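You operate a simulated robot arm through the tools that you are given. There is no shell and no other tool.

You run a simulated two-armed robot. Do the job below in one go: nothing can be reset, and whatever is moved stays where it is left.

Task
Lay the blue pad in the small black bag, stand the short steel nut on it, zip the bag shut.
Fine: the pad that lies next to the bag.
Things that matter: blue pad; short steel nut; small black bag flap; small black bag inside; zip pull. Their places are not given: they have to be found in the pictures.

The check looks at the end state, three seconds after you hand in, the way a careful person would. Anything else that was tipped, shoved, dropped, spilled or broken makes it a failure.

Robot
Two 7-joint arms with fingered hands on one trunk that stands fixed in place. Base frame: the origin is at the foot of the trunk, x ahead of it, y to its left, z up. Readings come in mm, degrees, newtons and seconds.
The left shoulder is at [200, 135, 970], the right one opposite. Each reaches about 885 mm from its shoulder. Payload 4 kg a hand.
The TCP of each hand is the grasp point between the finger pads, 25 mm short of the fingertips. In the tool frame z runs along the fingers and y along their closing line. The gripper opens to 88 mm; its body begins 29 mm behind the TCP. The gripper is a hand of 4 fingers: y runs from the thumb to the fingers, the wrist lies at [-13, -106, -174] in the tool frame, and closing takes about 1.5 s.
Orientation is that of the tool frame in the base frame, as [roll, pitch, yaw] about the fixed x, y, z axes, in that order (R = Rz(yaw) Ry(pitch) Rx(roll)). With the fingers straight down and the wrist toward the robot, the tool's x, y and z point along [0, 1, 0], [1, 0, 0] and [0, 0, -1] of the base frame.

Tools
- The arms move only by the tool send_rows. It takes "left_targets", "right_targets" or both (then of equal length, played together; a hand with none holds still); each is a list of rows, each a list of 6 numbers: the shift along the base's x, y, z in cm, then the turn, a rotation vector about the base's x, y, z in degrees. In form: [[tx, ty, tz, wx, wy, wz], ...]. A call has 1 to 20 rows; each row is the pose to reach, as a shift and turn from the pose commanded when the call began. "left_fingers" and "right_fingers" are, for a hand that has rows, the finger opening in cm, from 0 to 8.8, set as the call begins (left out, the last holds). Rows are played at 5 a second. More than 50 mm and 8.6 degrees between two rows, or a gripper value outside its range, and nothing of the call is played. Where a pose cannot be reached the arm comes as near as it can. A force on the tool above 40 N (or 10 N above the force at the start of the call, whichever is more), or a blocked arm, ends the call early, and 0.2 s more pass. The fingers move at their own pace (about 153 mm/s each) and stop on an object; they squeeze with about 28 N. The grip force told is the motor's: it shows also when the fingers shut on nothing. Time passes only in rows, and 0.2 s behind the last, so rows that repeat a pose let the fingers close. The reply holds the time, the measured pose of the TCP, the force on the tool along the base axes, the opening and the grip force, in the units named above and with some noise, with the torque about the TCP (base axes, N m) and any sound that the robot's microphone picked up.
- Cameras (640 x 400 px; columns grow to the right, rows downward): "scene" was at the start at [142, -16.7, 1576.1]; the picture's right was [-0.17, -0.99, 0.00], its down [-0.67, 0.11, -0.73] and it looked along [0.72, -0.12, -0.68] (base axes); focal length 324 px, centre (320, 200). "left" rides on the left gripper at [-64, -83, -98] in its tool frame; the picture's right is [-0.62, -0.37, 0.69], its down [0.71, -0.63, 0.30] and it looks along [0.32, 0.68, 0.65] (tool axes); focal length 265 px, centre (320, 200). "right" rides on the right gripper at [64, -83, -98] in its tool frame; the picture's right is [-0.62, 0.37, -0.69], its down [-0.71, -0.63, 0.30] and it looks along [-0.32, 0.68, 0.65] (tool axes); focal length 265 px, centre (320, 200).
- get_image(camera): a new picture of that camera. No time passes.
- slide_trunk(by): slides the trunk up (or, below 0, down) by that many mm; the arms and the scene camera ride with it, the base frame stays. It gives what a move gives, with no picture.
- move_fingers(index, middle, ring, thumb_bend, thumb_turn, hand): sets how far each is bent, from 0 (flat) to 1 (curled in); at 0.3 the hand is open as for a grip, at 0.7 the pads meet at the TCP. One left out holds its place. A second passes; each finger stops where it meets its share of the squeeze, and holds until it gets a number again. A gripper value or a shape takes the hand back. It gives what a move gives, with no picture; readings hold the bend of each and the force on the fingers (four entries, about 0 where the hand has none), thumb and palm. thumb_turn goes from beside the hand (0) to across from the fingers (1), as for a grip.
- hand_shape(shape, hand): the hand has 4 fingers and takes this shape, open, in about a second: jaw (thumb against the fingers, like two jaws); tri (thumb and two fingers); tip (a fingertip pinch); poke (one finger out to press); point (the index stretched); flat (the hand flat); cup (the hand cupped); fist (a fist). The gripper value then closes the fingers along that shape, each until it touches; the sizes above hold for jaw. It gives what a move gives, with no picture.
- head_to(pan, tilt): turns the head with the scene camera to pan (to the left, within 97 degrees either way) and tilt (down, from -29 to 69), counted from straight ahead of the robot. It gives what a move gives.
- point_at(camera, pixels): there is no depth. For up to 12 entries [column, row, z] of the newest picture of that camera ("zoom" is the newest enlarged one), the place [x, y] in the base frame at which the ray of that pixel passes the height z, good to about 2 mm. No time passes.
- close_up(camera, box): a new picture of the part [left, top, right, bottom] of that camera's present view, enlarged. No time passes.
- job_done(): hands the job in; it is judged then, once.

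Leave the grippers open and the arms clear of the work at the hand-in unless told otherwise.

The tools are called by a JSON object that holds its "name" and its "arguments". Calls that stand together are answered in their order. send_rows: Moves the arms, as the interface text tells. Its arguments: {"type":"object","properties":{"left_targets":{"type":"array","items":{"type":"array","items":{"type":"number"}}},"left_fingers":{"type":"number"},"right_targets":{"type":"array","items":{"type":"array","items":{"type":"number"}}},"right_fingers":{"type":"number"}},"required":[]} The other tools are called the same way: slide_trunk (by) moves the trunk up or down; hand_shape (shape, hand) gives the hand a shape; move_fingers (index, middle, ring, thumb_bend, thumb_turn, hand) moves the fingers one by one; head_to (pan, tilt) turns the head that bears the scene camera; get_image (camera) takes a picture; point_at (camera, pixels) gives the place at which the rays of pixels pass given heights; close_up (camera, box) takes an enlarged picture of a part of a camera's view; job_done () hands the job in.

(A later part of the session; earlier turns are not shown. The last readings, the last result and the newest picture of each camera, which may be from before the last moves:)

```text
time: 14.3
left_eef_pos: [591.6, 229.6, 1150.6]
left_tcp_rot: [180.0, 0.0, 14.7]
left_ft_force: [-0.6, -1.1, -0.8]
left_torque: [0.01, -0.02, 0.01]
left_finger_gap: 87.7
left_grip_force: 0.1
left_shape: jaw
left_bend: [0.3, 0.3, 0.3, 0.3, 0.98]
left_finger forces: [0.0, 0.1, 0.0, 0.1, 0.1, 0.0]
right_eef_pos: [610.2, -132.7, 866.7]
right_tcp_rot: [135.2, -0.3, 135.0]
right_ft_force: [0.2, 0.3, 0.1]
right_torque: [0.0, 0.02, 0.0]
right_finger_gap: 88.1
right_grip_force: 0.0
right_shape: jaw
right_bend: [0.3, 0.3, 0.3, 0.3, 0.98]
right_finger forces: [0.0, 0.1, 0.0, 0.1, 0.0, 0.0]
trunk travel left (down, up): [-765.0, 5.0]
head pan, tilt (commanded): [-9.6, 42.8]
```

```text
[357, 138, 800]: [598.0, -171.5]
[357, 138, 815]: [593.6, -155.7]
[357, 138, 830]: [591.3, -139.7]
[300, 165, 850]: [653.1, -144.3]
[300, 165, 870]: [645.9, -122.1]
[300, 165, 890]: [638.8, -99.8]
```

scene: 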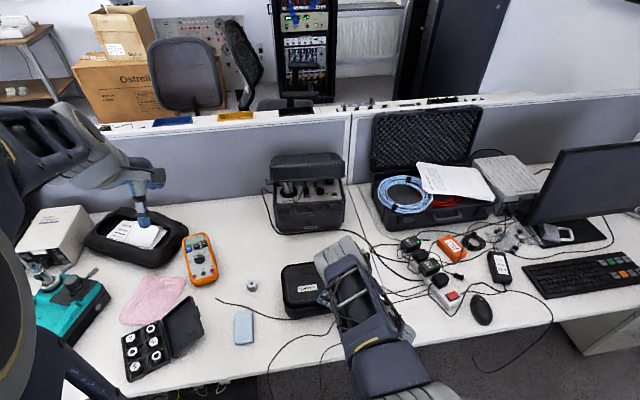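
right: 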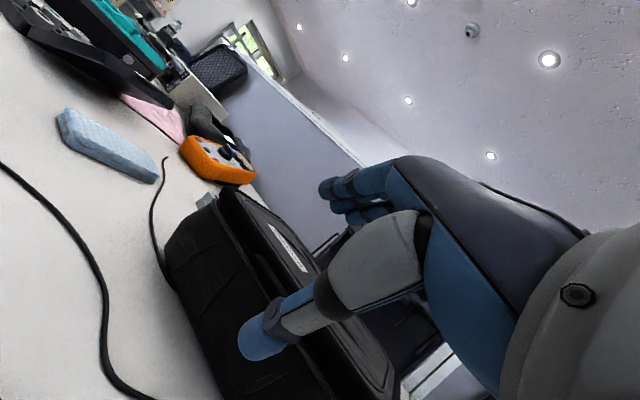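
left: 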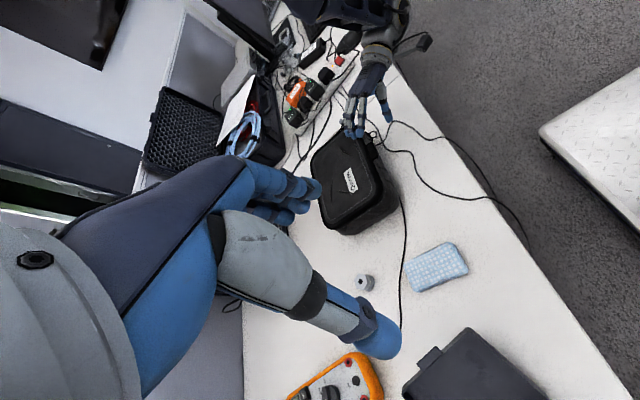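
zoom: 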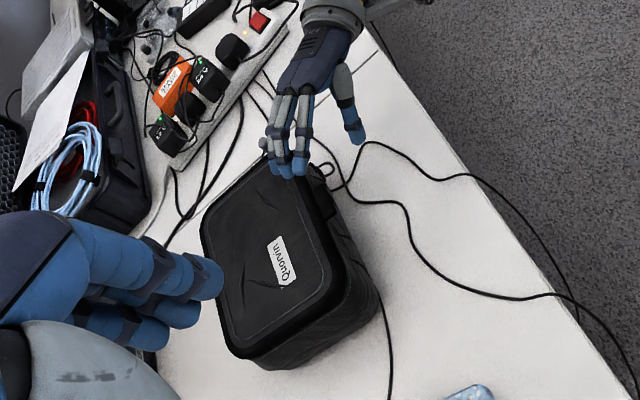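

The thumb tip sits about (−17,−17,−47) from the TCP. I'll lower the right hand so the thumb tip comes in front of and below the tab.

{"name": "send_rows", "arguments": {"right_targets": [[0.4, 1.8, -1.2, 0, 0, 0], [0.8, 3.7, -2.5, 0, 0, 0], [0.8, 3.7, -2.5, 0, 0, 0]]}}

{"name": "close_up", "arguments": {"camera": "left", "box": [310, 70, 430, 170]}}

{"name": "get_image", "arguments": {"camera": "right"}}

```text
time: 15.1
left_eef_pos: [591.1, 230.3, 1149.5]
left_tcp_rot: [-180.0, 0.0, 15.1]
left_ft_force: [0.6, -0.9, -0.6]
left_torque: [-0.01, 0.02, 0.01]
left_finger_gap: 87.7
left_grip_force: 0.1
left_shape: jaw
left_bend: [0.3, 0.3, 0.3, 0.3, 0.98]
left_finger forces: [0.0, 0.0, 0.0, 0.0, 0.0, 0.0]
right_eef_pos: [618.2, -94.0, 841.9]
right_tcp_rot: [135.1, -0.1, 135.1]
right_ft_force: [0.2, 1.3, 0.0]
right_torque: [0.01, 0.01, -0.02]
right_finger_gap: 88.1
right_grip_force: 0.1
right_shape: jaw
right_bend: [0.3, 0.3, 0.3, 0.3, 0.98]
right_finger forces: [0.1, 0.0, 0.0, 0.1, 0.1, 0.0]
trunk travel left (down, up): [-765.0, 5.0]
head pan, tilt (commanded): [-9.6, 42.8]
```

```text
4.00 times, centred on (370, 120) of left
```

zoom: 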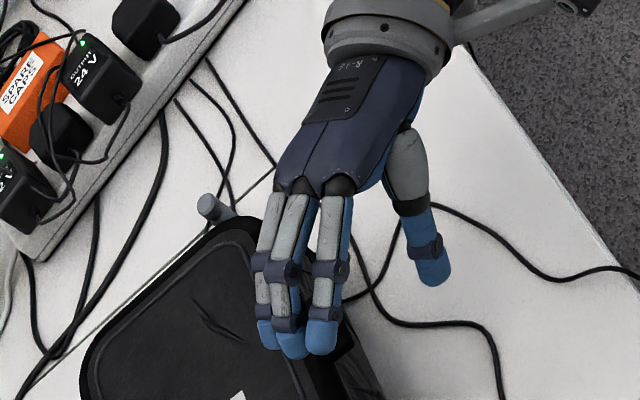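

```text
taken
```

right: 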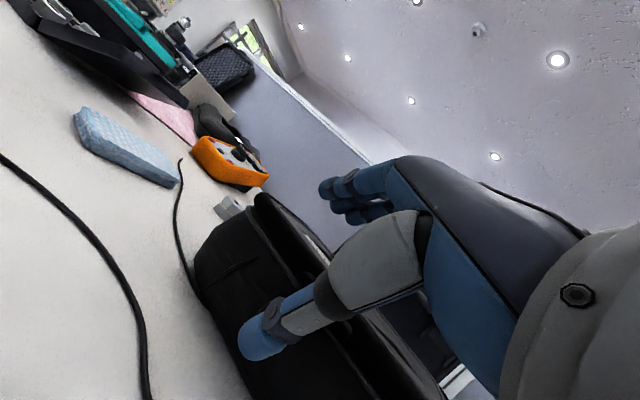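

The thumb is in front of the bag face. I'll move forward in small steps and watch the force.

{"name": "send_rows", "arguments": {"right_targets": [[1.5, 0, 0, 0, 0, 0], [3.0, 0, 0, 0, 0, 0], [3.0, 0, 0, 0, 0, 0]]}}

{"name": "close_up", "arguments": {"camera": "left", "box": [310, 70, 430, 170]}}

{"name": "close_up", "arguments": {"camera": "right", "box": [180, 180, 400, 400]}}

```text
time: 15.9
left_eef_pos: [590.6, 229.2, 1148.9]
left_tcp_rot: [180.0, 0.1, 15.0]
left_ft_force: [-0.3, 0.1, 0.1]
left_torque: [0.0, 0.01, -0.02]
left_finger_gap: 87.4
left_grip_force: 0.2
left_shape: jaw
left_bend: [0.3, 0.3, 0.3, 0.3, 0.98]
left_finger forces: [0.1, 0.0, 0.0, 0.0, 0.1, 0.1]
right_eef_pos: [648.2, -95.6, 841.8]
right_tcp_rot: [135.0, -0.1, 135.1]
right_ft_force: [-0.1, -0.6, 0.0]
right_torque: [0.01, -0.01, 0.02]
right_finger_gap: 88.3
right_grip_force: 0.0
right_shape: jaw
right_bend: [0.3, 0.3, 0.3, 0.3, 0.98]
right_finger forces: [0.1, 0.1, 0.1, 0.0, 0.0, 0.0]
trunk travel left (down, up): [-765.0, 5.0]
head pan, tilt (commanded): [-9.6, 42.8]
```

```text
4.00 times, centred on (370, 120) of left
```

zoom: 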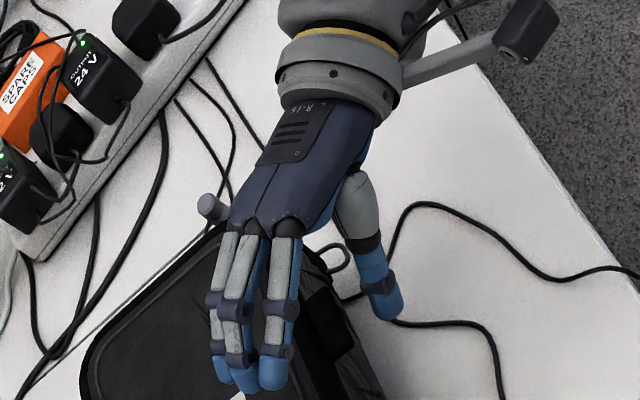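

```text
1.82 times, centred on (290, 290) of right
```

zoom: 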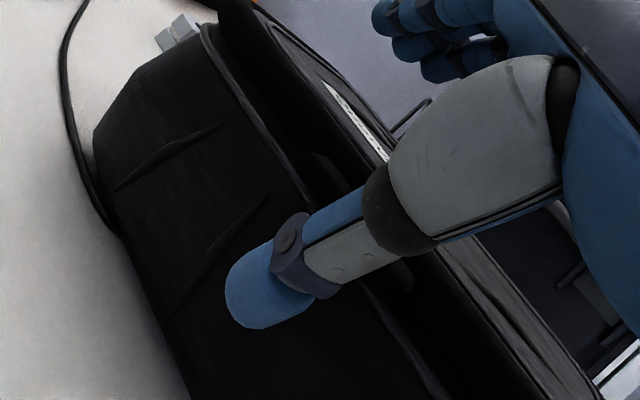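

The thumb needs about 20–25 mm more to be under the tab (tab at left zoom (338,340), thumb tip at (385,310)). Moving forward 18 mm.

{"name": "send_rows", "arguments": {"right_targets": [[0.6, 0, 0, 0, 0, 0], [1.2, 0, 0, 0, 0, 0], [1.8, 0, 0, 0, 0, 0], [1.8, 0, 0, 0, 0, 0]]}}

{"name": "close_up", "arguments": {"camera": "left", "box": [310, 70, 430, 170]}}

{"name": "close_up", "arguments": {"camera": "right", "box": [180, 180, 400, 400]}}

```text
time: 16.9
left_eef_pos: [590.5, 229.6, 1148.9]
left_tcp_rot: [180.0, -0.1, 14.9]
left_ft_force: [-0.1, -0.4, 0.7]
left_torque: [0.01, 0.01, 0.0]
left_finger_gap: 87.5
left_grip_force: 0.1
left_shape: jaw
left_bend: [0.3, 0.3, 0.3, 0.3, 0.98]
left_finger forces: [0.1, 0.0, 0.0, 0.1, 0.1, 0.0]
right_eef_pos: [666.9, -95.8, 842.0]
right_tcp_rot: [135.1, -0.1, 135.1]
right_ft_force: [-0.9, 0.2, 1.4]
right_torque: [0.02, 0.06, -0.03]
right_finger_gap: 88.1
right_grip_force: 0.1
right_shape: jaw
right_bend: [0.3, 0.3, 0.3, 0.3, 0.97]
right_finger forces: [0.0, 0.1, 0.0, 0.0, 0.8, 0.0]
trunk travel left (down, up): [-765.0, 5.0]
head pan, tilt (commanded): [-9.6, 42.8]
```

```text
4.00 times, centred on (370, 120) of left
```

zoom: 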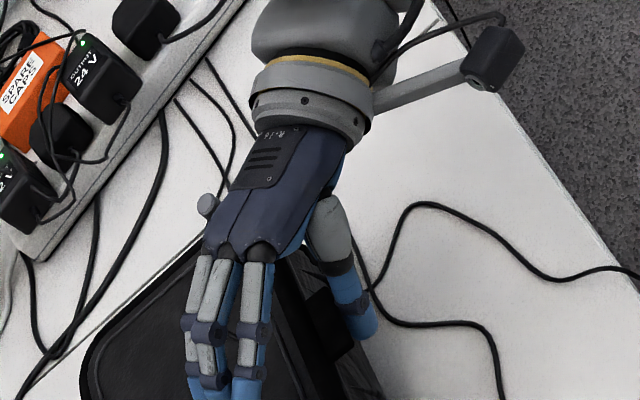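

```text
1.82 times, centred on (290, 290) of right
```

zoom: 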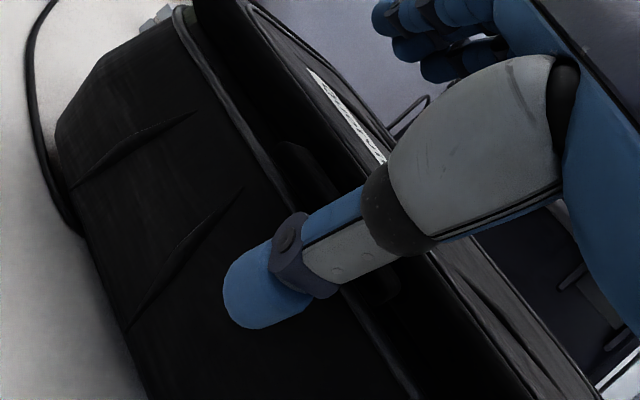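

The thumb now touches the tab (0.8 N). I'll lift 20 mm, watching the forces, to see whether the lid comes up.

{"name": "send_rows", "arguments": {"right_targets": [[0.1, 0, 0.5, 0, 0, 0], [0.2, 0, 1.0, 0, 0, 0], [0.3, 0, 1.5, 0, 0, 0], [0.4, 0, 2.0, 0, 0, 0]]}}

{"name": "close_up", "arguments": {"camera": "left", "box": [290, 50, 450, 250]}}

{"name": "close_up", "arguments": {"camera": "right", "box": [180, 180, 400, 400]}}

```text
time: 17.9
left_eef_pos: [590.8, 230.0, 1149.3]
left_tcp_rot: [180.0, -0.1, 15.0]
left_ft_force: [-0.1, 0.5, 0.6]
left_torque: [0.01, -0.01, -0.02]
left_finger_gap: 87.6
left_grip_force: 0.2
left_shape: jaw
left_bend: [0.3, 0.3, 0.3, 0.3, 0.98]
left_finger forces: [0.0, 0.1, 0.0, 0.0, 0.0, 0.0]
right_eef_pos: [671.7, -94.7, 862.7]
right_tcp_rot: [135.2, -0.1, 135.0]
right_ft_force: [-2.6, -1.1, -3.5]
right_torque: [0.04, 0.03, -0.02]
right_finger_gap: 87.8
right_grip_force: 0.1
right_shape: jaw
right_bend: [0.3, 0.3, 0.3, 0.26, 0.96]
right_finger forces: [0.0, 0.0, 0.0, 0.0, 3.0, 0.1]
trunk travel left (down, up): [-765.0, 5.0]
head pan, tilt (commanded): [-9.6, 42.8]
```

```text
2.00 times, centred on (370, 150) of left
```

zoom: 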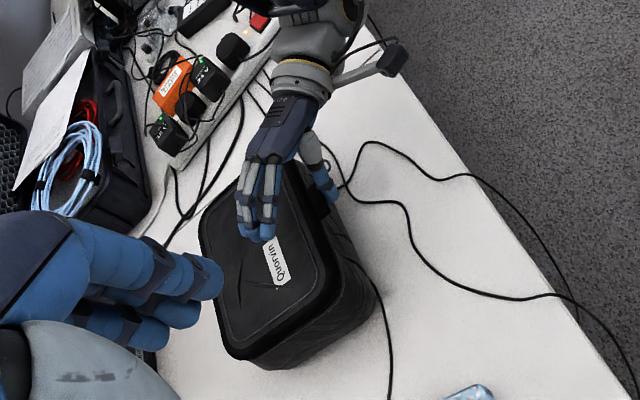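

```text
1.82 times, centred on (290, 290) of right
```

zoom: 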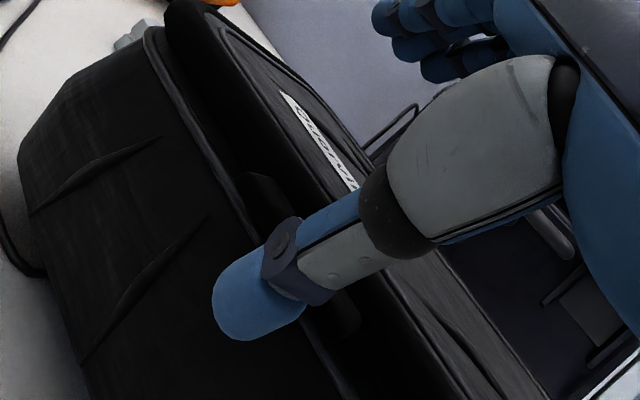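

The thumb takes 3 N and is slightly pushed back (bend 0.26), but the lid has not clearly risen. I'll continue lifting another 25 mm and look again.

{"name": "send_rows", "arguments": {"right_targets": [[0.1, 0, 0.6, 0, 0, 0], [0.2, 0, 1.2, 0, 0, 0], [0.3, 0, 1.8, 0, 0, 0], [0.4, 0, 2.5, 0, 0, 0], [0.4, 0, 2.5, 0, 0, 0]]}}

{"name": "close_up", "arguments": {"camera": "left", "box": [290, 50, 450, 250]}}

{"name": "close_up", "arguments": {"camera": "right", "box": [180, 180, 400, 400]}}

```text
time: 19.1
left_eef_pos: [590.1, 229.3, 1149.8]
left_tcp_rot: [-179.8, 0.0, 14.9]
left_ft_force: [0.2, -1.1, -0.5]
left_torque: [-0.01, 0.02, 0.02]
left_finger_gap: 87.5
left_grip_force: 0.1
left_shape: jaw
left_bend: [0.3, 0.3, 0.3, 0.3, 0.98]
left_finger forces: [0.0, 0.0, 0.0, 0.0, 0.1, 0.1]
right_eef_pos: [675.6, -93.9, 887.9]
right_tcp_rot: [135.0, -0.1, 135.1]
right_ft_force: [-0.1, 0.2, -0.2]
right_torque: [0.0, 0.0, -0.02]
right_finger_gap: 88.0
right_grip_force: 0.2
right_shape: jaw
right_bend: [0.3, 0.3, 0.3, 0.3, 0.97]
right_finger forces: [0.1, 0.0, 0.1, 0.0, 0.1, 0.1]
trunk travel left (down, up): [-765.0, 5.0]
head pan, tilt (commanded): [-9.6, 42.8]
```

```text
2.00 times, centred on (370, 150) of left
```

zoom: 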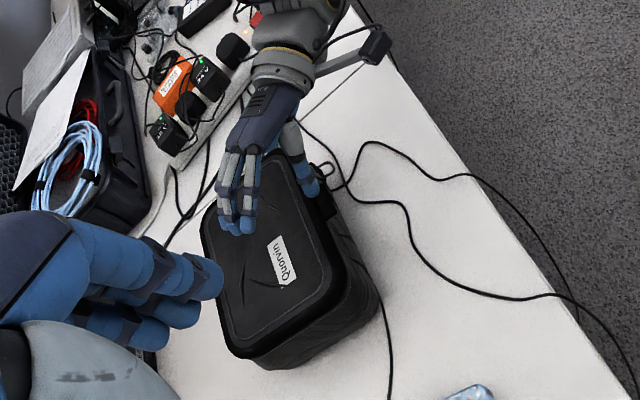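

```text
1.82 times, centred on (290, 290) of right
```

zoom: 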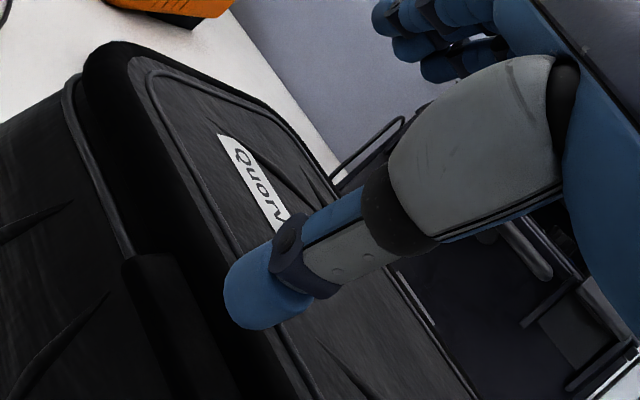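

The thumb slipped off after lifting the lid a little, so the lid is free but needs a firmer grip. I'll pull the hand back, tilt it flatter (30° below level), lower it in front of the tab, then pinch the tab and lid edge between thumb and fingers.

{"name": "send_rows", "arguments": {"right_targets": [[-1.7, -1.7, 0.3, 2.6, -2.6, 0], [-3.4, -3.4, 0.3, 5.3, -5.3, 0], [-5.1, -5.1, 0, 8, -8, 0], [-5.4, -5.4, -2.2, 10.6, -10.6, 0], [-5.5, -5.4, -4.4, 10.6, -10.6, 0], [-5.5, -5.4, -6.4, 10.6, -10.6, 0], [-5.5, -5.4, -6.4, 10.6, -10.6, 0]]}}

{"name": "close_up", "arguments": {"camera": "left", "box": [310, 70, 430, 170]}}

{"name": "get_image", "arguments": {"camera": "right"}}

```text
time: 20.7
left_eef_pos: [590.6, 228.9, 1149.4]
left_tcp_rot: [-179.9, 0.0, 15.0]
left_ft_force: [-0.6, -0.4, 0.6]
left_torque: [0.02, 0.02, 0.02]
left_finger_gap: 87.7
left_grip_force: 0.0
left_shape: jaw
left_bend: [0.3, 0.3, 0.3, 0.3, 0.98]
left_finger forces: [0.0, 0.1, 0.0, 0.1, 0.0, 0.0]
right_eef_pos: [628.1, -151.4, 820.5]
right_tcp_rot: [120.1, -0.1, 135.0]
right_ft_force: [0.5, -0.2, -0.3]
right_torque: [-0.01, 0.01, 0.02]
right_finger_gap: 88.0
right_grip_force: 0.0
right_shape: jaw
right_bend: [0.3, 0.3, 0.3, 0.3, 0.97]
right_finger forces: [0.0, 0.0, 0.1, 0.1, 0.0, 0.1]
right hand out of reach, approached as far as the arm can: row 3, 4, 5, 6, 7
trunk travel left (down, up): [-765.0, 5.0]
head pan, tilt (commanded): [-9.6, 42.8]
```

```text
4.00 times, centred on (370, 120) of left
```

zoom: 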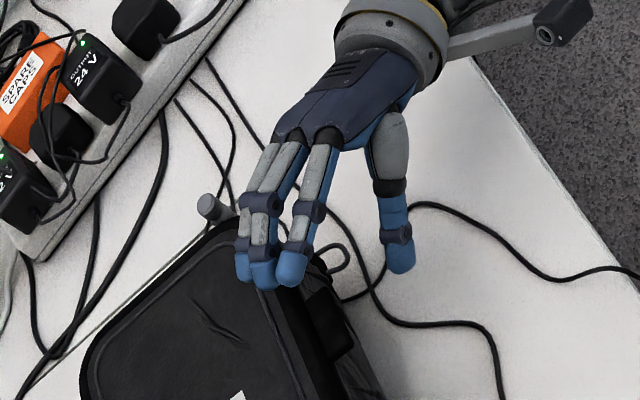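

```text
taken
```

right: 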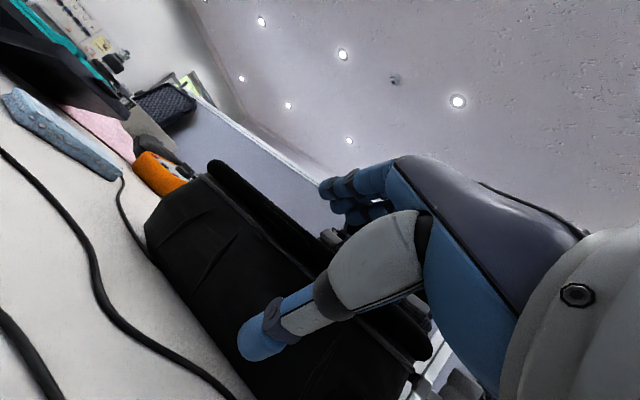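

The hand is in place at a 30° tilt. The tab shows in the left zoom around (308–355, 290–360) and the thumb tip is at (400,268). I'll read both positions.

{"name": "close_up", "arguments": {"camera": "left", "box": [340, 110, 400, 160]}}

{"name": "point_at", "arguments": {"camera": "left", "pixels": [[390, 137, 760], [390, 137, 775], [390, 137, 790]]}}

```text
8.00 times, centred on (370, 135) of left
```

zoom: 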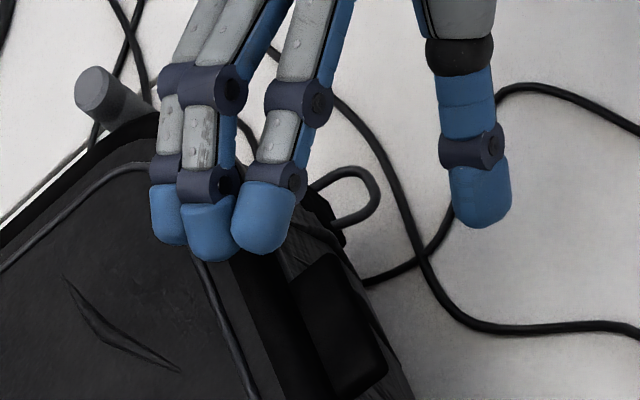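

```text
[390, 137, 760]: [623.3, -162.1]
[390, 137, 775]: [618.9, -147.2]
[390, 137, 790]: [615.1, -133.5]
```

The thumb tip agrees with my estimate. Now the tab corners from this zoom: outer right end (337,255), outer left end (387,365), inner (290,285) and (340,398).

{"name": "point_at", "arguments": {"camera": "zoom", "pixels": [[337, 255, 810], [337, 255, 820], [387, 365, 810], [387, 365, 820], [290, 285, 820], [340, 398, 820], [240, 265, 825]]}}

```text
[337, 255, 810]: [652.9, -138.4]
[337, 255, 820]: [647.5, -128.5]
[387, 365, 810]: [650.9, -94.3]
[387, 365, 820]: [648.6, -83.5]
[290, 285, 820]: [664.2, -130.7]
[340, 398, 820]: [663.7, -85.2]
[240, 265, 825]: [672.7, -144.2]
```

Those agree: the tab spans x 650–664 and y −86 to −134. Moving the hand to the pinch position, TCP about (653,−117,826), with the fingers still open.

{"name": "send_rows", "arguments": {"right_targets": [[0.8, 1.1, 0.2, 0, 0, 0], [1.7, 2.3, 0.4, 0, 0, 0], [2.5, 3.4, 0.5, 0, 0, 0], [2.5, 3.4, 0.5, 0, 0, 0]]}}

{"name": "close_up", "arguments": {"camera": "left", "box": [320, 90, 420, 170]}}

{"name": "close_up", "arguments": {"camera": "right", "box": [180, 180, 440, 400]}}

```text
time: 21.7
left_eef_pos: [591.4, 230.2, 1150.2]
left_tcp_rot: [180.0, 0.0, 15.0]
left_ft_force: [-0.4, 0.7, -1.0]
left_torque: [0.0, -0.02, 0.02]
left_finger_gap: 87.5
left_grip_force: 0.3
left_shape: jaw
left_bend: [0.3, 0.3, 0.3, 0.3, 0.98]
left_finger forces: [0.0, 0.0, 0.0, 0.0, 0.0, 0.0]
right_eef_pos: [651.4, -116.5, 823.8]
right_tcp_rot: [120.1, -0.1, 135.2]
right_ft_force: [-0.9, -0.9, -0.4]
right_torque: [-0.02, 0.0, -0.01]
right_finger_gap: 87.8
right_grip_force: 0.0
right_shape: jaw
right_bend: [0.3, 0.3, 0.3, 0.3, 0.97]
right_finger forces: [0.1, 0.0, 0.1, 0.0, 0.1, 0.0]
trunk travel left (down, up): [-765.0, 5.0]
head pan, tilt (commanded): [-9.6, 42.8]
```

```text
5.00 times, centred on (370, 130) of left
```

zoom: 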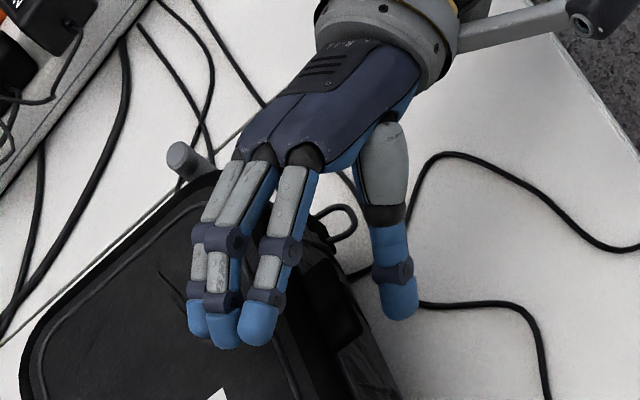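

```text
1.82 times, centred on (310, 290) of right
```

zoom: 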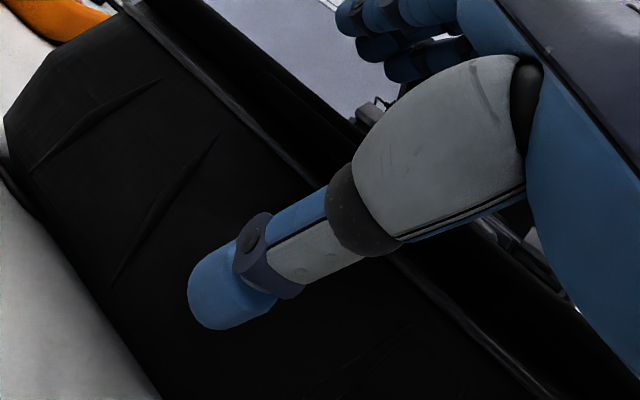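

The thumb is below and in front of the tab and the fingers are over the lid. Closing to 4 cm first to check the geometry.

{"name": "send_rows", "arguments": {"right_targets": [[0, 0, 0, 0, 0, 0], [0, 0, 0, 0, 0, 0], [0, 0, 0, 0, 0, 0], [0, 0, 0, 0, 0, 0]], "right_fingers": 4.0}}

{"name": "close_up", "arguments": {"camera": "left", "box": [320, 90, 420, 170]}}

{"name": "close_up", "arguments": {"camera": "right", "box": [180, 180, 440, 400]}}

```text
time: 22.7
left_eef_pos: [591.0, 230.5, 1149.0]
left_tcp_rot: [-180.0, 0.0, 15.0]
left_ft_force: [-0.7, 0.1, -1.2]
left_torque: [-0.02, 0.01, -0.03]
left_finger_gap: 87.5
left_grip_force: 0.0
left_shape: jaw
left_bend: [0.3, 0.3, 0.3, 0.3, 0.98]
left_finger forces: [0.0, 0.0, 0.1, 0.0, 0.0, 0.0]
right_eef_pos: [651.4, -118.3, 824.0]
right_tcp_rot: [120.1, 0.0, 135.0]
right_ft_force: [0.3, -0.3, 0.9]
right_torque: [0.01, 0.0, -0.01]
right_finger_gap: 40.7
right_grip_force: 0.1
right_shape: jaw
right_bend: [0.74, 0.46, 0.43, 0.71, 1.0]
right_finger forces: [0.0, 0.0, 0.0, 0.1, 0.1, 0.0]
trunk travel left (down, up): [-765.0, 5.0]
head pan, tilt (commanded): [-9.6, 42.8]
```

```text
5.00 times, centred on (370, 130) of left
```

zoom: 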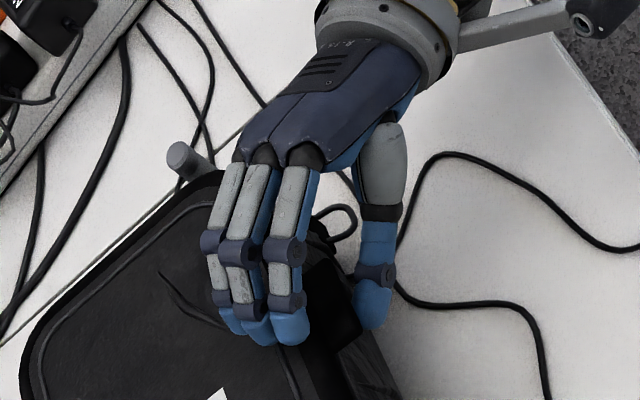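

```text
1.82 times, centred on (310, 290) of right
```

zoom: 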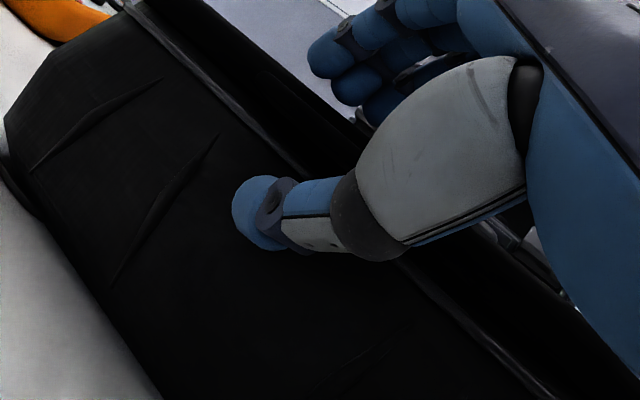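

The thumb tip is rising right beside the tab (left zoom (370,320)). I'll close to 2 cm.

{"name": "send_rows", "arguments": {"right_targets": [[0, 0, 0, 0, 0, 0], [0, 0, 0, 0, 0, 0], [0, 0, 0, 0, 0, 0], [0, 0, 0, 0, 0, 0]], "right_fingers": 2.0}}

{"name": "close_up", "arguments": {"camera": "left", "box": [320, 90, 420, 170]}}

{"name": "close_up", "arguments": {"camera": "right", "box": [180, 180, 440, 400]}}

```text
time: 23.7
left_eef_pos: [590.3, 229.6, 1150.2]
left_tcp_rot: [-180.0, 0.0, 15.1]
left_ft_force: [-0.6, 0.3, -0.2]
left_torque: [0.01, 0.0, 0.0]
left_finger_gap: 87.5
left_grip_force: 0.0
left_shape: jaw
left_bend: [0.3, 0.3, 0.3, 0.3, 0.98]
left_finger forces: [0.0, 0.1, 0.1, 0.0, 0.0, 0.0]
right_eef_pos: [652.7, -116.5, 823.1]
right_tcp_rot: [120.0, 0.0, 135.0]
right_ft_force: [-0.2, -0.1, 0.5]
right_torque: [-0.03, 0.03, -0.02]
right_finger_gap: 20.2
right_grip_force: 0.0
right_shape: jaw
right_bend: [0.73, 0.57, 0.55, 0.74, 1.0]
right_finger forces: [0.0, 0.0, 0.0, 0.1, 0.0, 0.0]
trunk travel left (down, up): [-765.0, 5.0]
head pan, tilt (commanded): [-9.6, 42.8]
```

```text
5.00 times, centred on (370, 130) of left
```

zoom: 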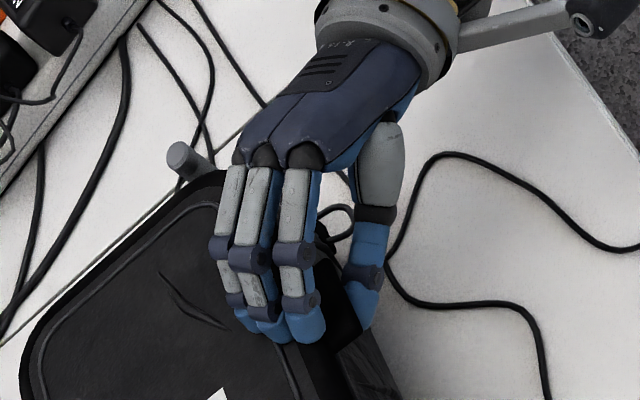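

```text
1.82 times, centred on (310, 290) of right
```

zoom: 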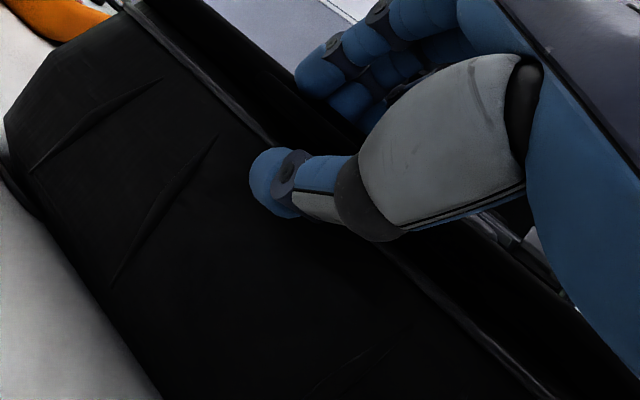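

Both sides close in around the tab with no contact yet at 20 mm. Now I'll close fully on it.

{"name": "send_rows", "arguments": {"right_targets": [[0, 0, 0, 0, 0, 0], [0, 0, 0, 0, 0, 0], [0, 0, 0, 0, 0, 0], [0, 0, 0, 0, 0, 0], [0, 0, 0, 0, 0, 0]], "right_fingers": 0.0}}

{"name": "close_up", "arguments": {"camera": "left", "box": [320, 90, 420, 170]}}

{"name": "close_up", "arguments": {"camera": "right", "box": [180, 180, 440, 400]}}

```text
time: 24.9
left_eef_pos: [590.4, 230.1, 1150.0]
left_tcp_rot: [179.9, 0.0, 15.0]
left_ft_force: [-0.2, -1.2, -0.4]
left_torque: [0.0, -0.01, -0.01]
left_finger_gap: 87.6
left_grip_force: 0.1
left_shape: jaw
left_bend: [0.3, 0.3, 0.3, 0.3, 0.98]
left_finger forces: [0.0, 0.0, 0.1, 0.0, 0.0, 0.0]
right_eef_pos: [652.2, -117.7, 823.0]
right_tcp_rot: [120.0, -0.1, 135.2]
right_ft_force: [2.4, 2.9, 0.0]
right_torque: [0.21, -0.41, 0.01]
right_finger_gap: 12.9
right_grip_force: 27.6
right_shape: jaw
right_bend: [0.73, 0.59, 0.62, 0.75, 1.0]
right_finger forces: [12.0, 7.1, 4.5, 0.0, 24.9, 0.0]
trunk travel left (down, up): [-765.0, 5.0]
head pan, tilt (commanded): [-9.6, 42.8]
```

```text
5.00 times, centred on (370, 130) of left
```

zoom: 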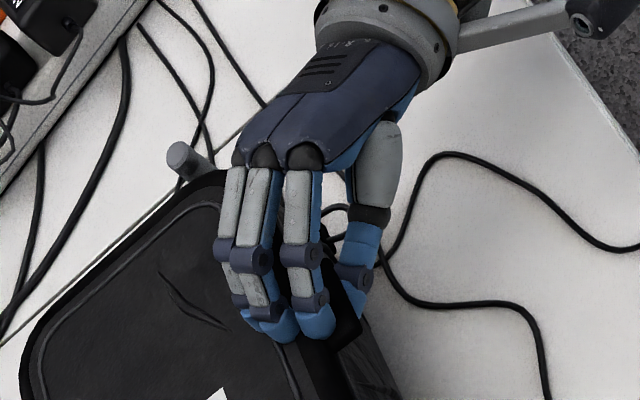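

```text
1.82 times, centred on (310, 290) of right
```

zoom: 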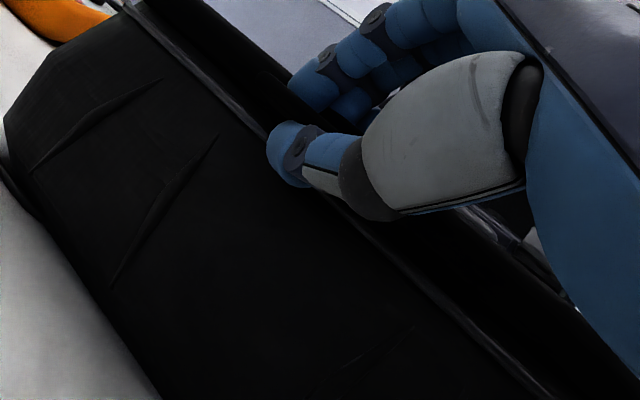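

A good grip: gap 12.9 mm, 27.6 N, thumb 24.9 N. Now I'll swing the lid up along an arc about the rear hinge (x≈842, z≈810), with the hand turning about y at the same rate. First 16°, checking forces.

{"name": "send_rows", "arguments": {"right_targets": [[0.1, 0, 1.3, 0, 4, 0], [0.36, 0, 2.63, 0, 8, 0], [0.7, 0, 3.92, 0, 12, 0], [1.1, 0, 5.19, 0, 16, 0]]}}

{"name": "close_up", "arguments": {"camera": "left", "box": [290, 50, 450, 250]}}

{"name": "get_image", "arguments": {"camera": "right"}}

```text
time: 25.9
left_eef_pos: [590.9, 228.7, 1149.4]
left_tcp_rot: [180.0, 0.1, 15.0]
left_ft_force: [0.2, -0.1, -0.5]
left_torque: [0.02, -0.01, 0.0]
left_finger_gap: 87.3
left_grip_force: 0.1
left_shape: jaw
left_bend: [0.3, 0.3, 0.3, 0.3, 0.98]
left_finger forces: [0.0, 0.0, 0.1, 0.0, 0.0, 0.0]
right_eef_pos: [661.4, -116.0, 876.2]
right_tcp_rot: [131.5, -11.4, 134.0]
right_ft_force: [0.6, -0.6, -3.3]
right_torque: [0.09, -0.2, -0.07]
right_finger_gap: 12.9
right_grip_force: 28.1
right_shape: jaw
right_bend: [0.73, 0.6, 0.63, 0.75, 1.0]
right_finger forces: [11.6, 6.4, 3.6, 0.1, 25.5, 0.1]
trunk travel left (down, up): [-765.0, 5.0]
head pan, tilt (commanded): [-9.6, 42.8]
```

```text
2.00 times, centred on (370, 150) of left
```

zoom: 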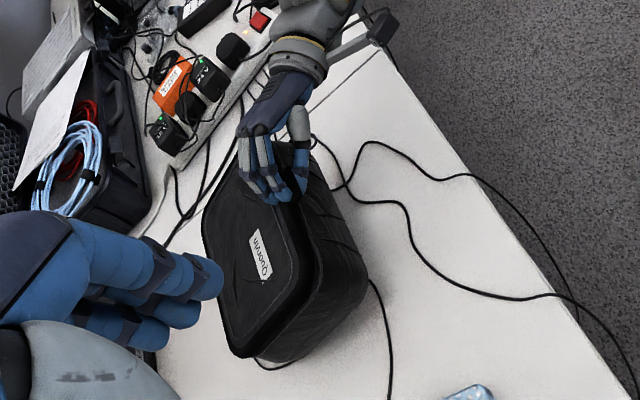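

```text
taken
```

right: 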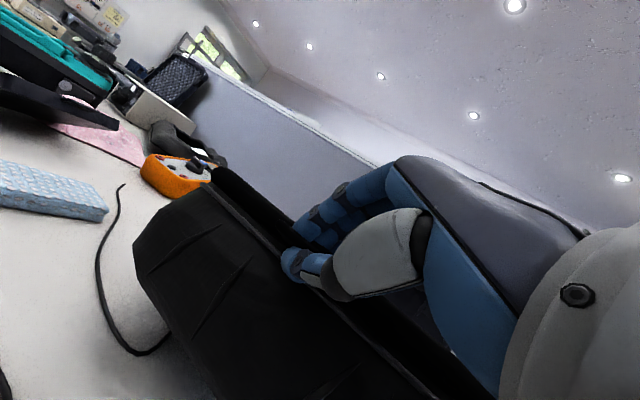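

Something is off: in the left view the whole bag seems to be tilting rather than the lid opening. I'll check closely before going on.

{"name": "close_up", "arguments": {"camera": "right", "box": [120, 150, 440, 400]}}

{"name": "close_up", "arguments": {"camera": "left", "box": [330, 110, 410, 250]}}

{"name": "close_up", "arguments": {"camera": "scene", "box": [250, 220, 420, 340]}}

```text
1.60 times, centred on (280, 275) of right
```

zoom: 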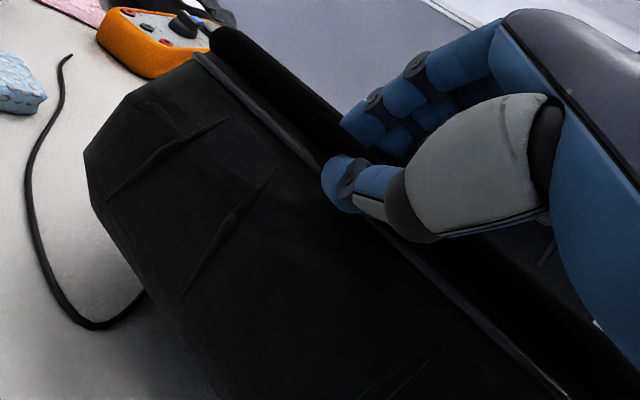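

```text
2.86 times, centred on (370, 180) of left
```

zoom: 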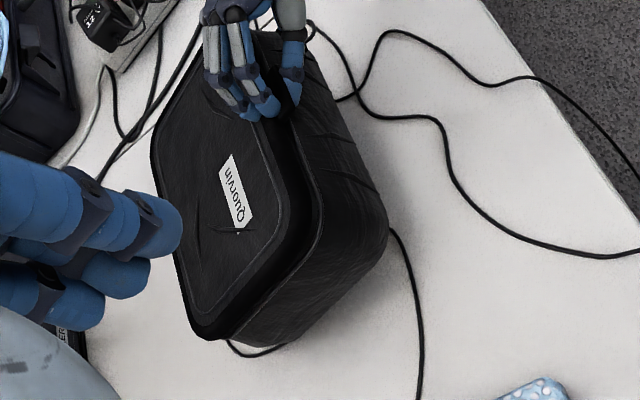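

```text
3.33 times, centred on (335, 280) of scene
```

zoom: 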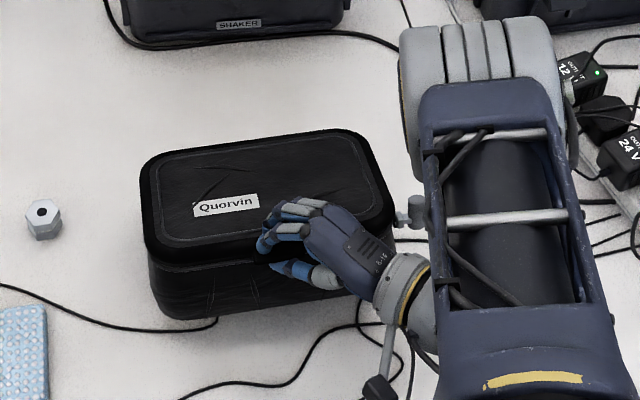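

Confirmed: the lid stays shut on the body and the whole bag tilts, so the zip is closed and must be opened first. I'll set the bag back down by reversing the same arc, slowly.

{"name": "send_rows", "arguments": {"right_targets": [[-0.22, 0, -0.66, 0, -2, 0], [-0.4, 0, -1.27, 0, -4, 0], [-0.58, 0, -1.9, 0, -6, 0], [-0.74, 0, -2.56, 0, -8, 0], [-0.88, 0, -3.22, 0, -10, 0], [-1.0, 0, -3.89, 0, -12, 0], [-1.06, 0, -4.4, 0, -13.6, 0], [-1.1, 0, -4.8, 0, -14.8, 0], [-1.1, 0, -5.1, 0, -15.8, 0], [-1.1, 0, -5.2, 0, -16, 0]]}}

{"name": "close_up", "arguments": {"camera": "left", "box": [330, 110, 410, 250]}}

{"name": "close_up", "arguments": {"camera": "scene", "box": [250, 220, 420, 340]}}

```text
time: 28.1
left_eef_pos: [590.7, 230.1, 1149.9]
left_tcp_rot: [-179.9, 0.0, 15.0]
left_ft_force: [-0.2, 0.5, 0.7]
left_torque: [-0.03, 0.03, 0.0]
left_finger_gap: 87.7
left_grip_force: 0.0
left_shape: jaw
left_bend: [0.3, 0.3, 0.3, 0.3, 0.98]
left_finger forces: [0.0, 0.0, 0.1, 0.0, 0.0, 0.1]
right_eef_pos: [652.6, -117.8, 824.2]
right_tcp_rot: [120.0, 0.0, 135.0]
right_ft_force: [-4.0, -0.6, 0.4]
right_torque: [0.17, -0.39, -0.02]
right_finger_gap: 13.4
right_grip_force: 28.0
right_shape: jaw
right_bend: [0.73, 0.59, 0.62, 0.75, 1.0]
right_finger forces: [13.4, 9.4, 4.4, 0.0, 28.2, 0.1]
trunk travel left (down, up): [-765.0, 5.0]
head pan, tilt (commanded): [-9.6, 42.8]
```

```text
2.86 times, centred on (370, 180) of left
```

zoom: 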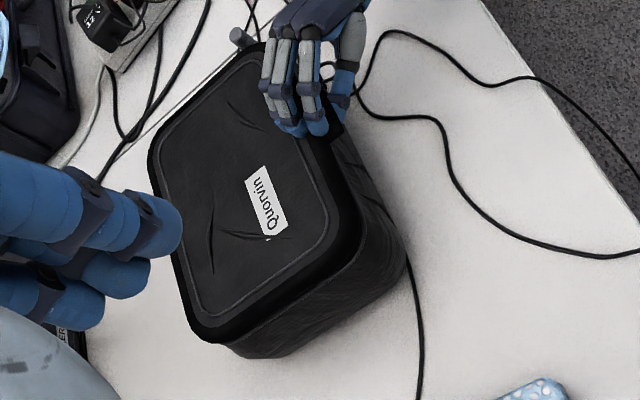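

```text
3.33 times, centred on (335, 280) of scene
```

zoom: 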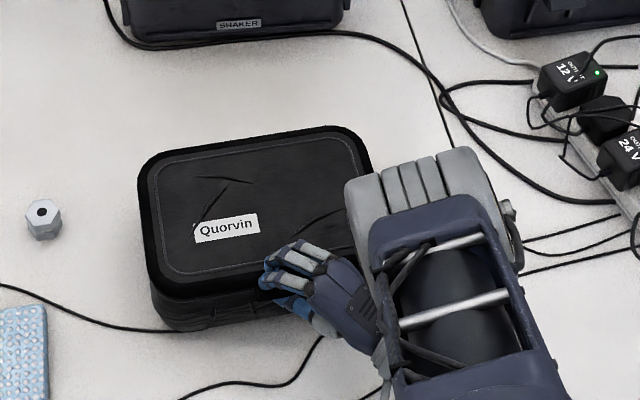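

The bag is back down essentially where it was. I'll open the fingers and back the hand out.

{"name": "send_rows", "arguments": {"right_targets": [[0, 0, 0, 0, 0, 0], [0, 0, 0, 0, 0, 0], [0, 0, 0, 0, 0, 0], [0, 0, 0, 0, 0, 0], [0, 0, 0, 0, 0, 0], [-0.8, -1.1, 0, 0, 0, 0], [-1.6, -2.2, 0, 0, 0, 0], [-2.4, -3.3, 0.3, 0, 0, 0]], "right_fingers": 8.8}}

{"name": "get_image", "arguments": {"camera": "right"}}

{"name": "close_up", "arguments": {"camera": "left", "box": [290, 50, 450, 250]}}

```text
time: 29.9
left_eef_pos: [590.6, 229.1, 1150.1]
left_tcp_rot: [-180.0, 0.0, 15.0]
left_ft_force: [0.2, 0.2, -0.7]
left_torque: [0.03, 0.0, 0.0]
left_finger_gap: 87.8
left_grip_force: 0.0
left_shape: jaw
left_bend: [0.3, 0.3, 0.3, 0.3, 0.98]
left_finger forces: [0.1, 0.0, 0.0, 0.1, 0.0, 0.1]
right_eef_pos: [629.2, -151.2, 823.8]
right_tcp_rot: [120.1, -0.2, 135.1]
right_ft_force: [-0.8, -0.4, 0.1]
right_torque: [0.0, -0.01, -0.02]
right_finger_gap: 87.7
right_grip_force: 0.0
right_shape: jaw
right_bend: [0.3, 0.3, 0.3, 0.3, 0.98]
right_finger forces: [0.0, 0.0, 0.1, 0.0, 0.1, 0.0]
right hand out of reach, approached as far as the arm can: row 8
trunk travel left (down, up): [-765.0, 5.0]
head pan, tilt (commanded): [-9.6, 42.8]
```

```text
taken
```

right: 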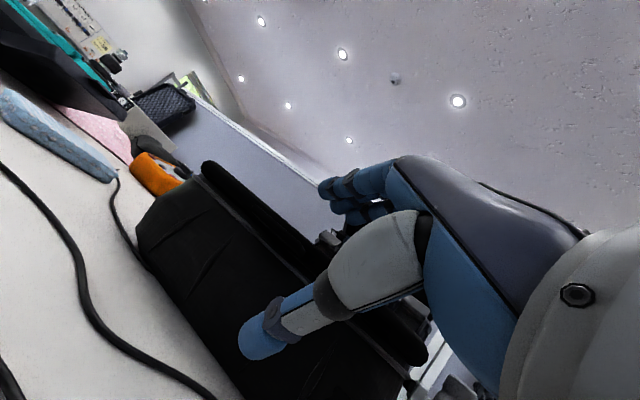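

```text
2.00 times, centred on (370, 150) of left
```

zoom: 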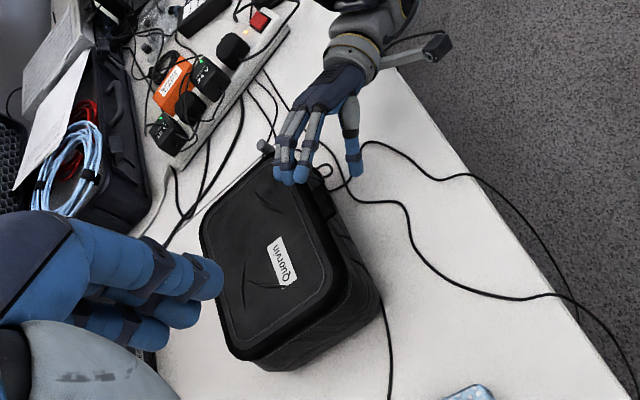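

The zip mechanism needs a look from the right side. I'll raise the right hand, turn it fingers-down and swing it round to the bag's right so its camera looks back at the slider.

{"name": "send_rows", "arguments": {"right_targets": [[-0.5, -1.0, 1.6, -5.3, 5.3, 0], [-0.9, -2.2, 3.2, -10.6, 10.6, 0], [-1.3, -3.6, 4.8, -15.9, 15.9, 0], [-1.7, -5.0, 6.4, -21.2, 21.2, 0], [-2.0, -6.4, 8.0, -26.5, 26.5, 0], [-2.4, -7.8, 9.6, -31.8, 31.8, 0], [-2.7, -9.0, 11.2, -37.1, 37.1, 0], [-3.0, -10.0, 12.6, -42.4, 42.4, 0]]}}

```text
time: 31.7
left_eef_pos: [590.8, 229.5, 1150.6]
left_tcp_rot: [180.0, 0.0, 15.0]
left_ft_force: [0.7, -0.6, 0.4]
left_torque: [-0.02, -0.03, 0.01]
left_finger_gap: 87.4
left_grip_force: 0.1
left_shape: jaw
left_bend: [0.3, 0.3, 0.3, 0.3, 0.98]
left_finger forces: [0.1, 0.0, 0.0, 0.0, 0.0, 0.0]
right_eef_pos: [601.2, -251.0, 950.1]
right_tcp_rot: [-179.8, 0.0, 134.8]
right_ft_force: [-0.5, 0.0, -0.1]
right_torque: [0.02, 0.02, 0.04]
right_finger_gap: 87.7
right_grip_force: 0.1
right_shape: jaw
right_bend: [0.3, 0.3, 0.3, 0.3, 0.98]
right_finger forces: [0.1, 0.0, 0.0, 0.0, 0.0, 0.0]
trunk travel left (down, up): [-765.0, 5.0]
head pan, tilt (commanded): [-9.6, 42.8]
```

The hand is now at (601,−251,950), fingers down, yaw 135°. Next I'll turn to yaw 180° and move out to the right of the bag.

{"name": "send_rows", "arguments": {"right_targets": [[0.5, -1.6, 0, 0, 0, 7.5], [1.0, -3.2, 0, 0, 0, 15], [1.5, -4.8, 0, 0, 0, 22.5], [2.0, -6.4, 0, 0, 0, 30], [2.5, -8.0, 0, 0, 0, 37.5], [3.0, -9.5, 0, 0, 0, 45]]}}

{"name": "get_image", "arguments": {"camera": "right"}}

{"name": "get_image", "arguments": {"camera": "scene"}}

```text
time: 33.1
left_eef_pos: [590.2, 229.4, 1148.9]
left_tcp_rot: [179.9, 0.0, 15.0]
left_ft_force: [0.7, -0.7, -0.2]
left_torque: [0.0, 0.01, 0.03]
left_finger_gap: 87.3
left_grip_force: 0.1
left_shape: jaw
left_bend: [0.3, 0.3, 0.3, 0.3, 0.98]
left_finger forces: [0.0, 0.0, 0.0, 0.1, 0.0, 0.1]
right_eef_pos: [632.4, -346.9, 950.2]
right_tcp_rot: [-179.9, -0.1, -180.0]
right_ft_force: [0.3, 0.7, -0.1]
right_torque: [0.02, -0.01, -0.02]
right_finger_gap: 87.8
right_grip_force: 0.1
right_shape: jaw
right_bend: [0.3, 0.3, 0.3, 0.3, 0.98]
right_finger forces: [0.0, 0.0, 0.0, 0.1, 0.0, 0.0]
trunk travel left (down, up): [-765.0, 5.0]
head pan, tilt (commanded): [-9.6, 42.8]
```

```text
taken
```

right: 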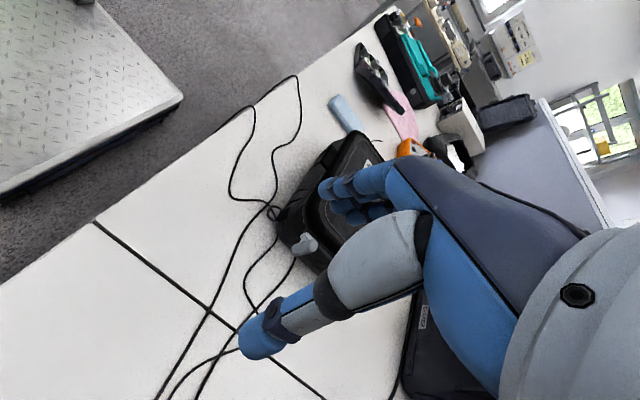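

```text
taken
```

scene: 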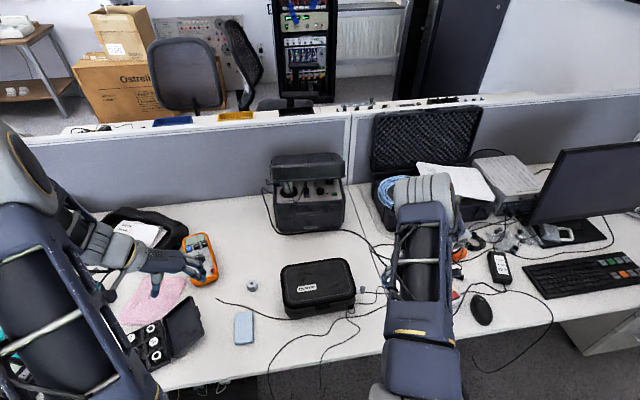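

Now the bag is free in the scene view, and the right camera sees the bag's right end around (300,240). Zooming on both.

{"name": "close_up", "arguments": {"camera": "right", "box": [250, 190, 350, 280]}}

{"name": "close_up", "arguments": {"camera": "scene", "box": [335, 265, 395, 320]}}

{"name": "close_up", "arguments": {"camera": "scene", "box": [270, 250, 390, 330]}}

```text
4.44 times, centred on (300, 235) of right
```

zoom: 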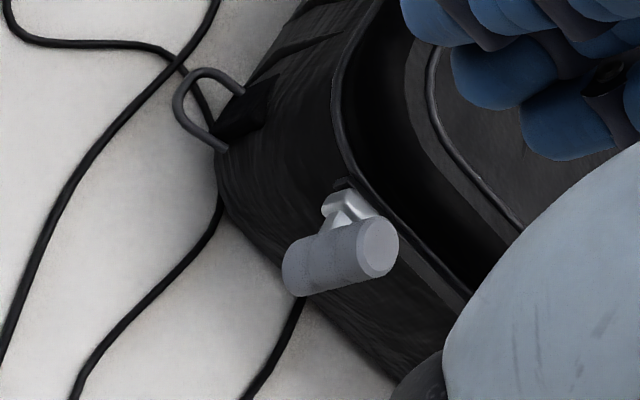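

```text
7.27 times, centred on (365, 292) of scene
```

zoom: 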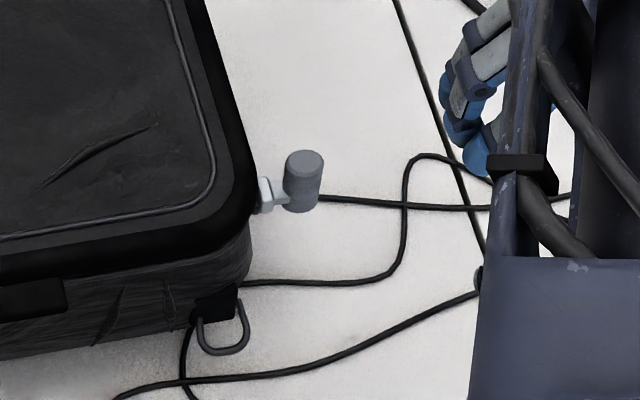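

```text
5.00 times, centred on (330, 290) of scene
```

zoom: 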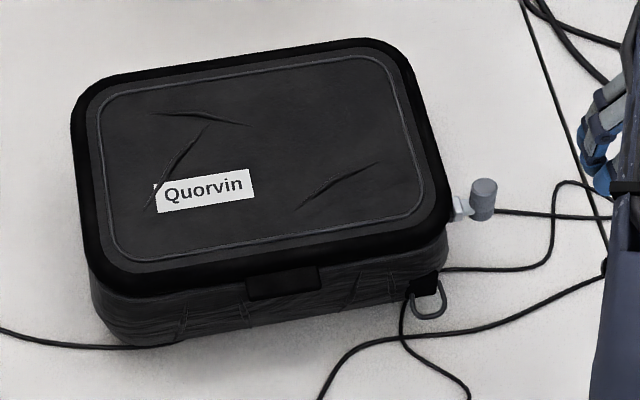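

Zooming harder on the slider and the seam to both sides of it.

{"name": "close_up", "arguments": {"camera": "right", "box": [285, 200, 345, 260]}}

{"name": "close_up", "arguments": {"camera": "scene", "box": [280, 300, 370, 325]}}

{"name": "close_up", "arguments": {"camera": "left", "box": [330, 110, 410, 250]}}

```text
6.67 times, centred on (315, 230) of right
```

zoom: 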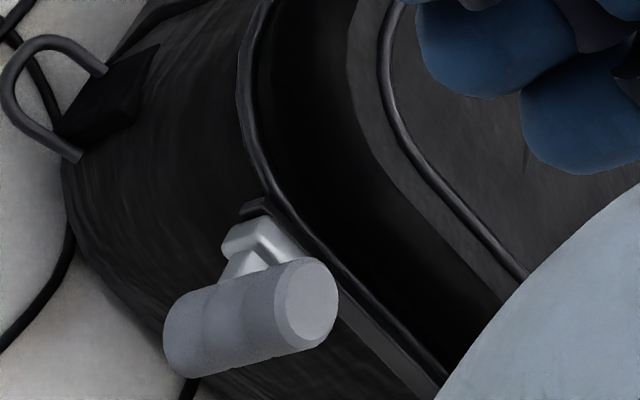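

```text
7.11 times, centred on (325, 312) of scene
```

zoom: 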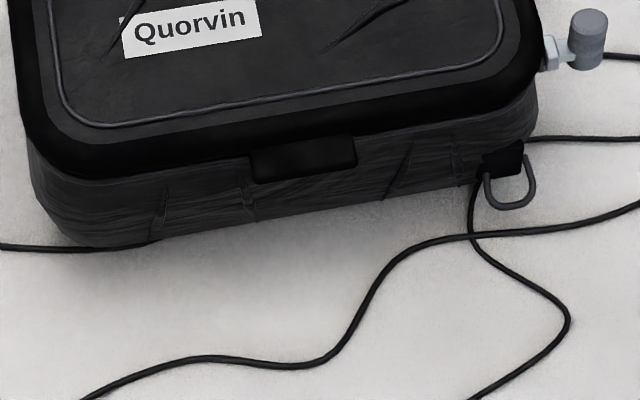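

```text
2.86 times, centred on (370, 180) of left
```

zoom: 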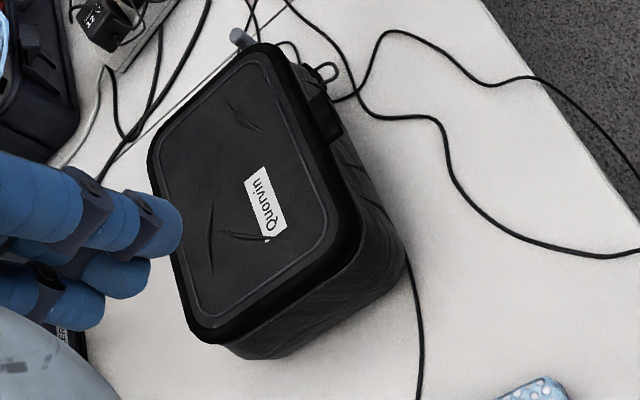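

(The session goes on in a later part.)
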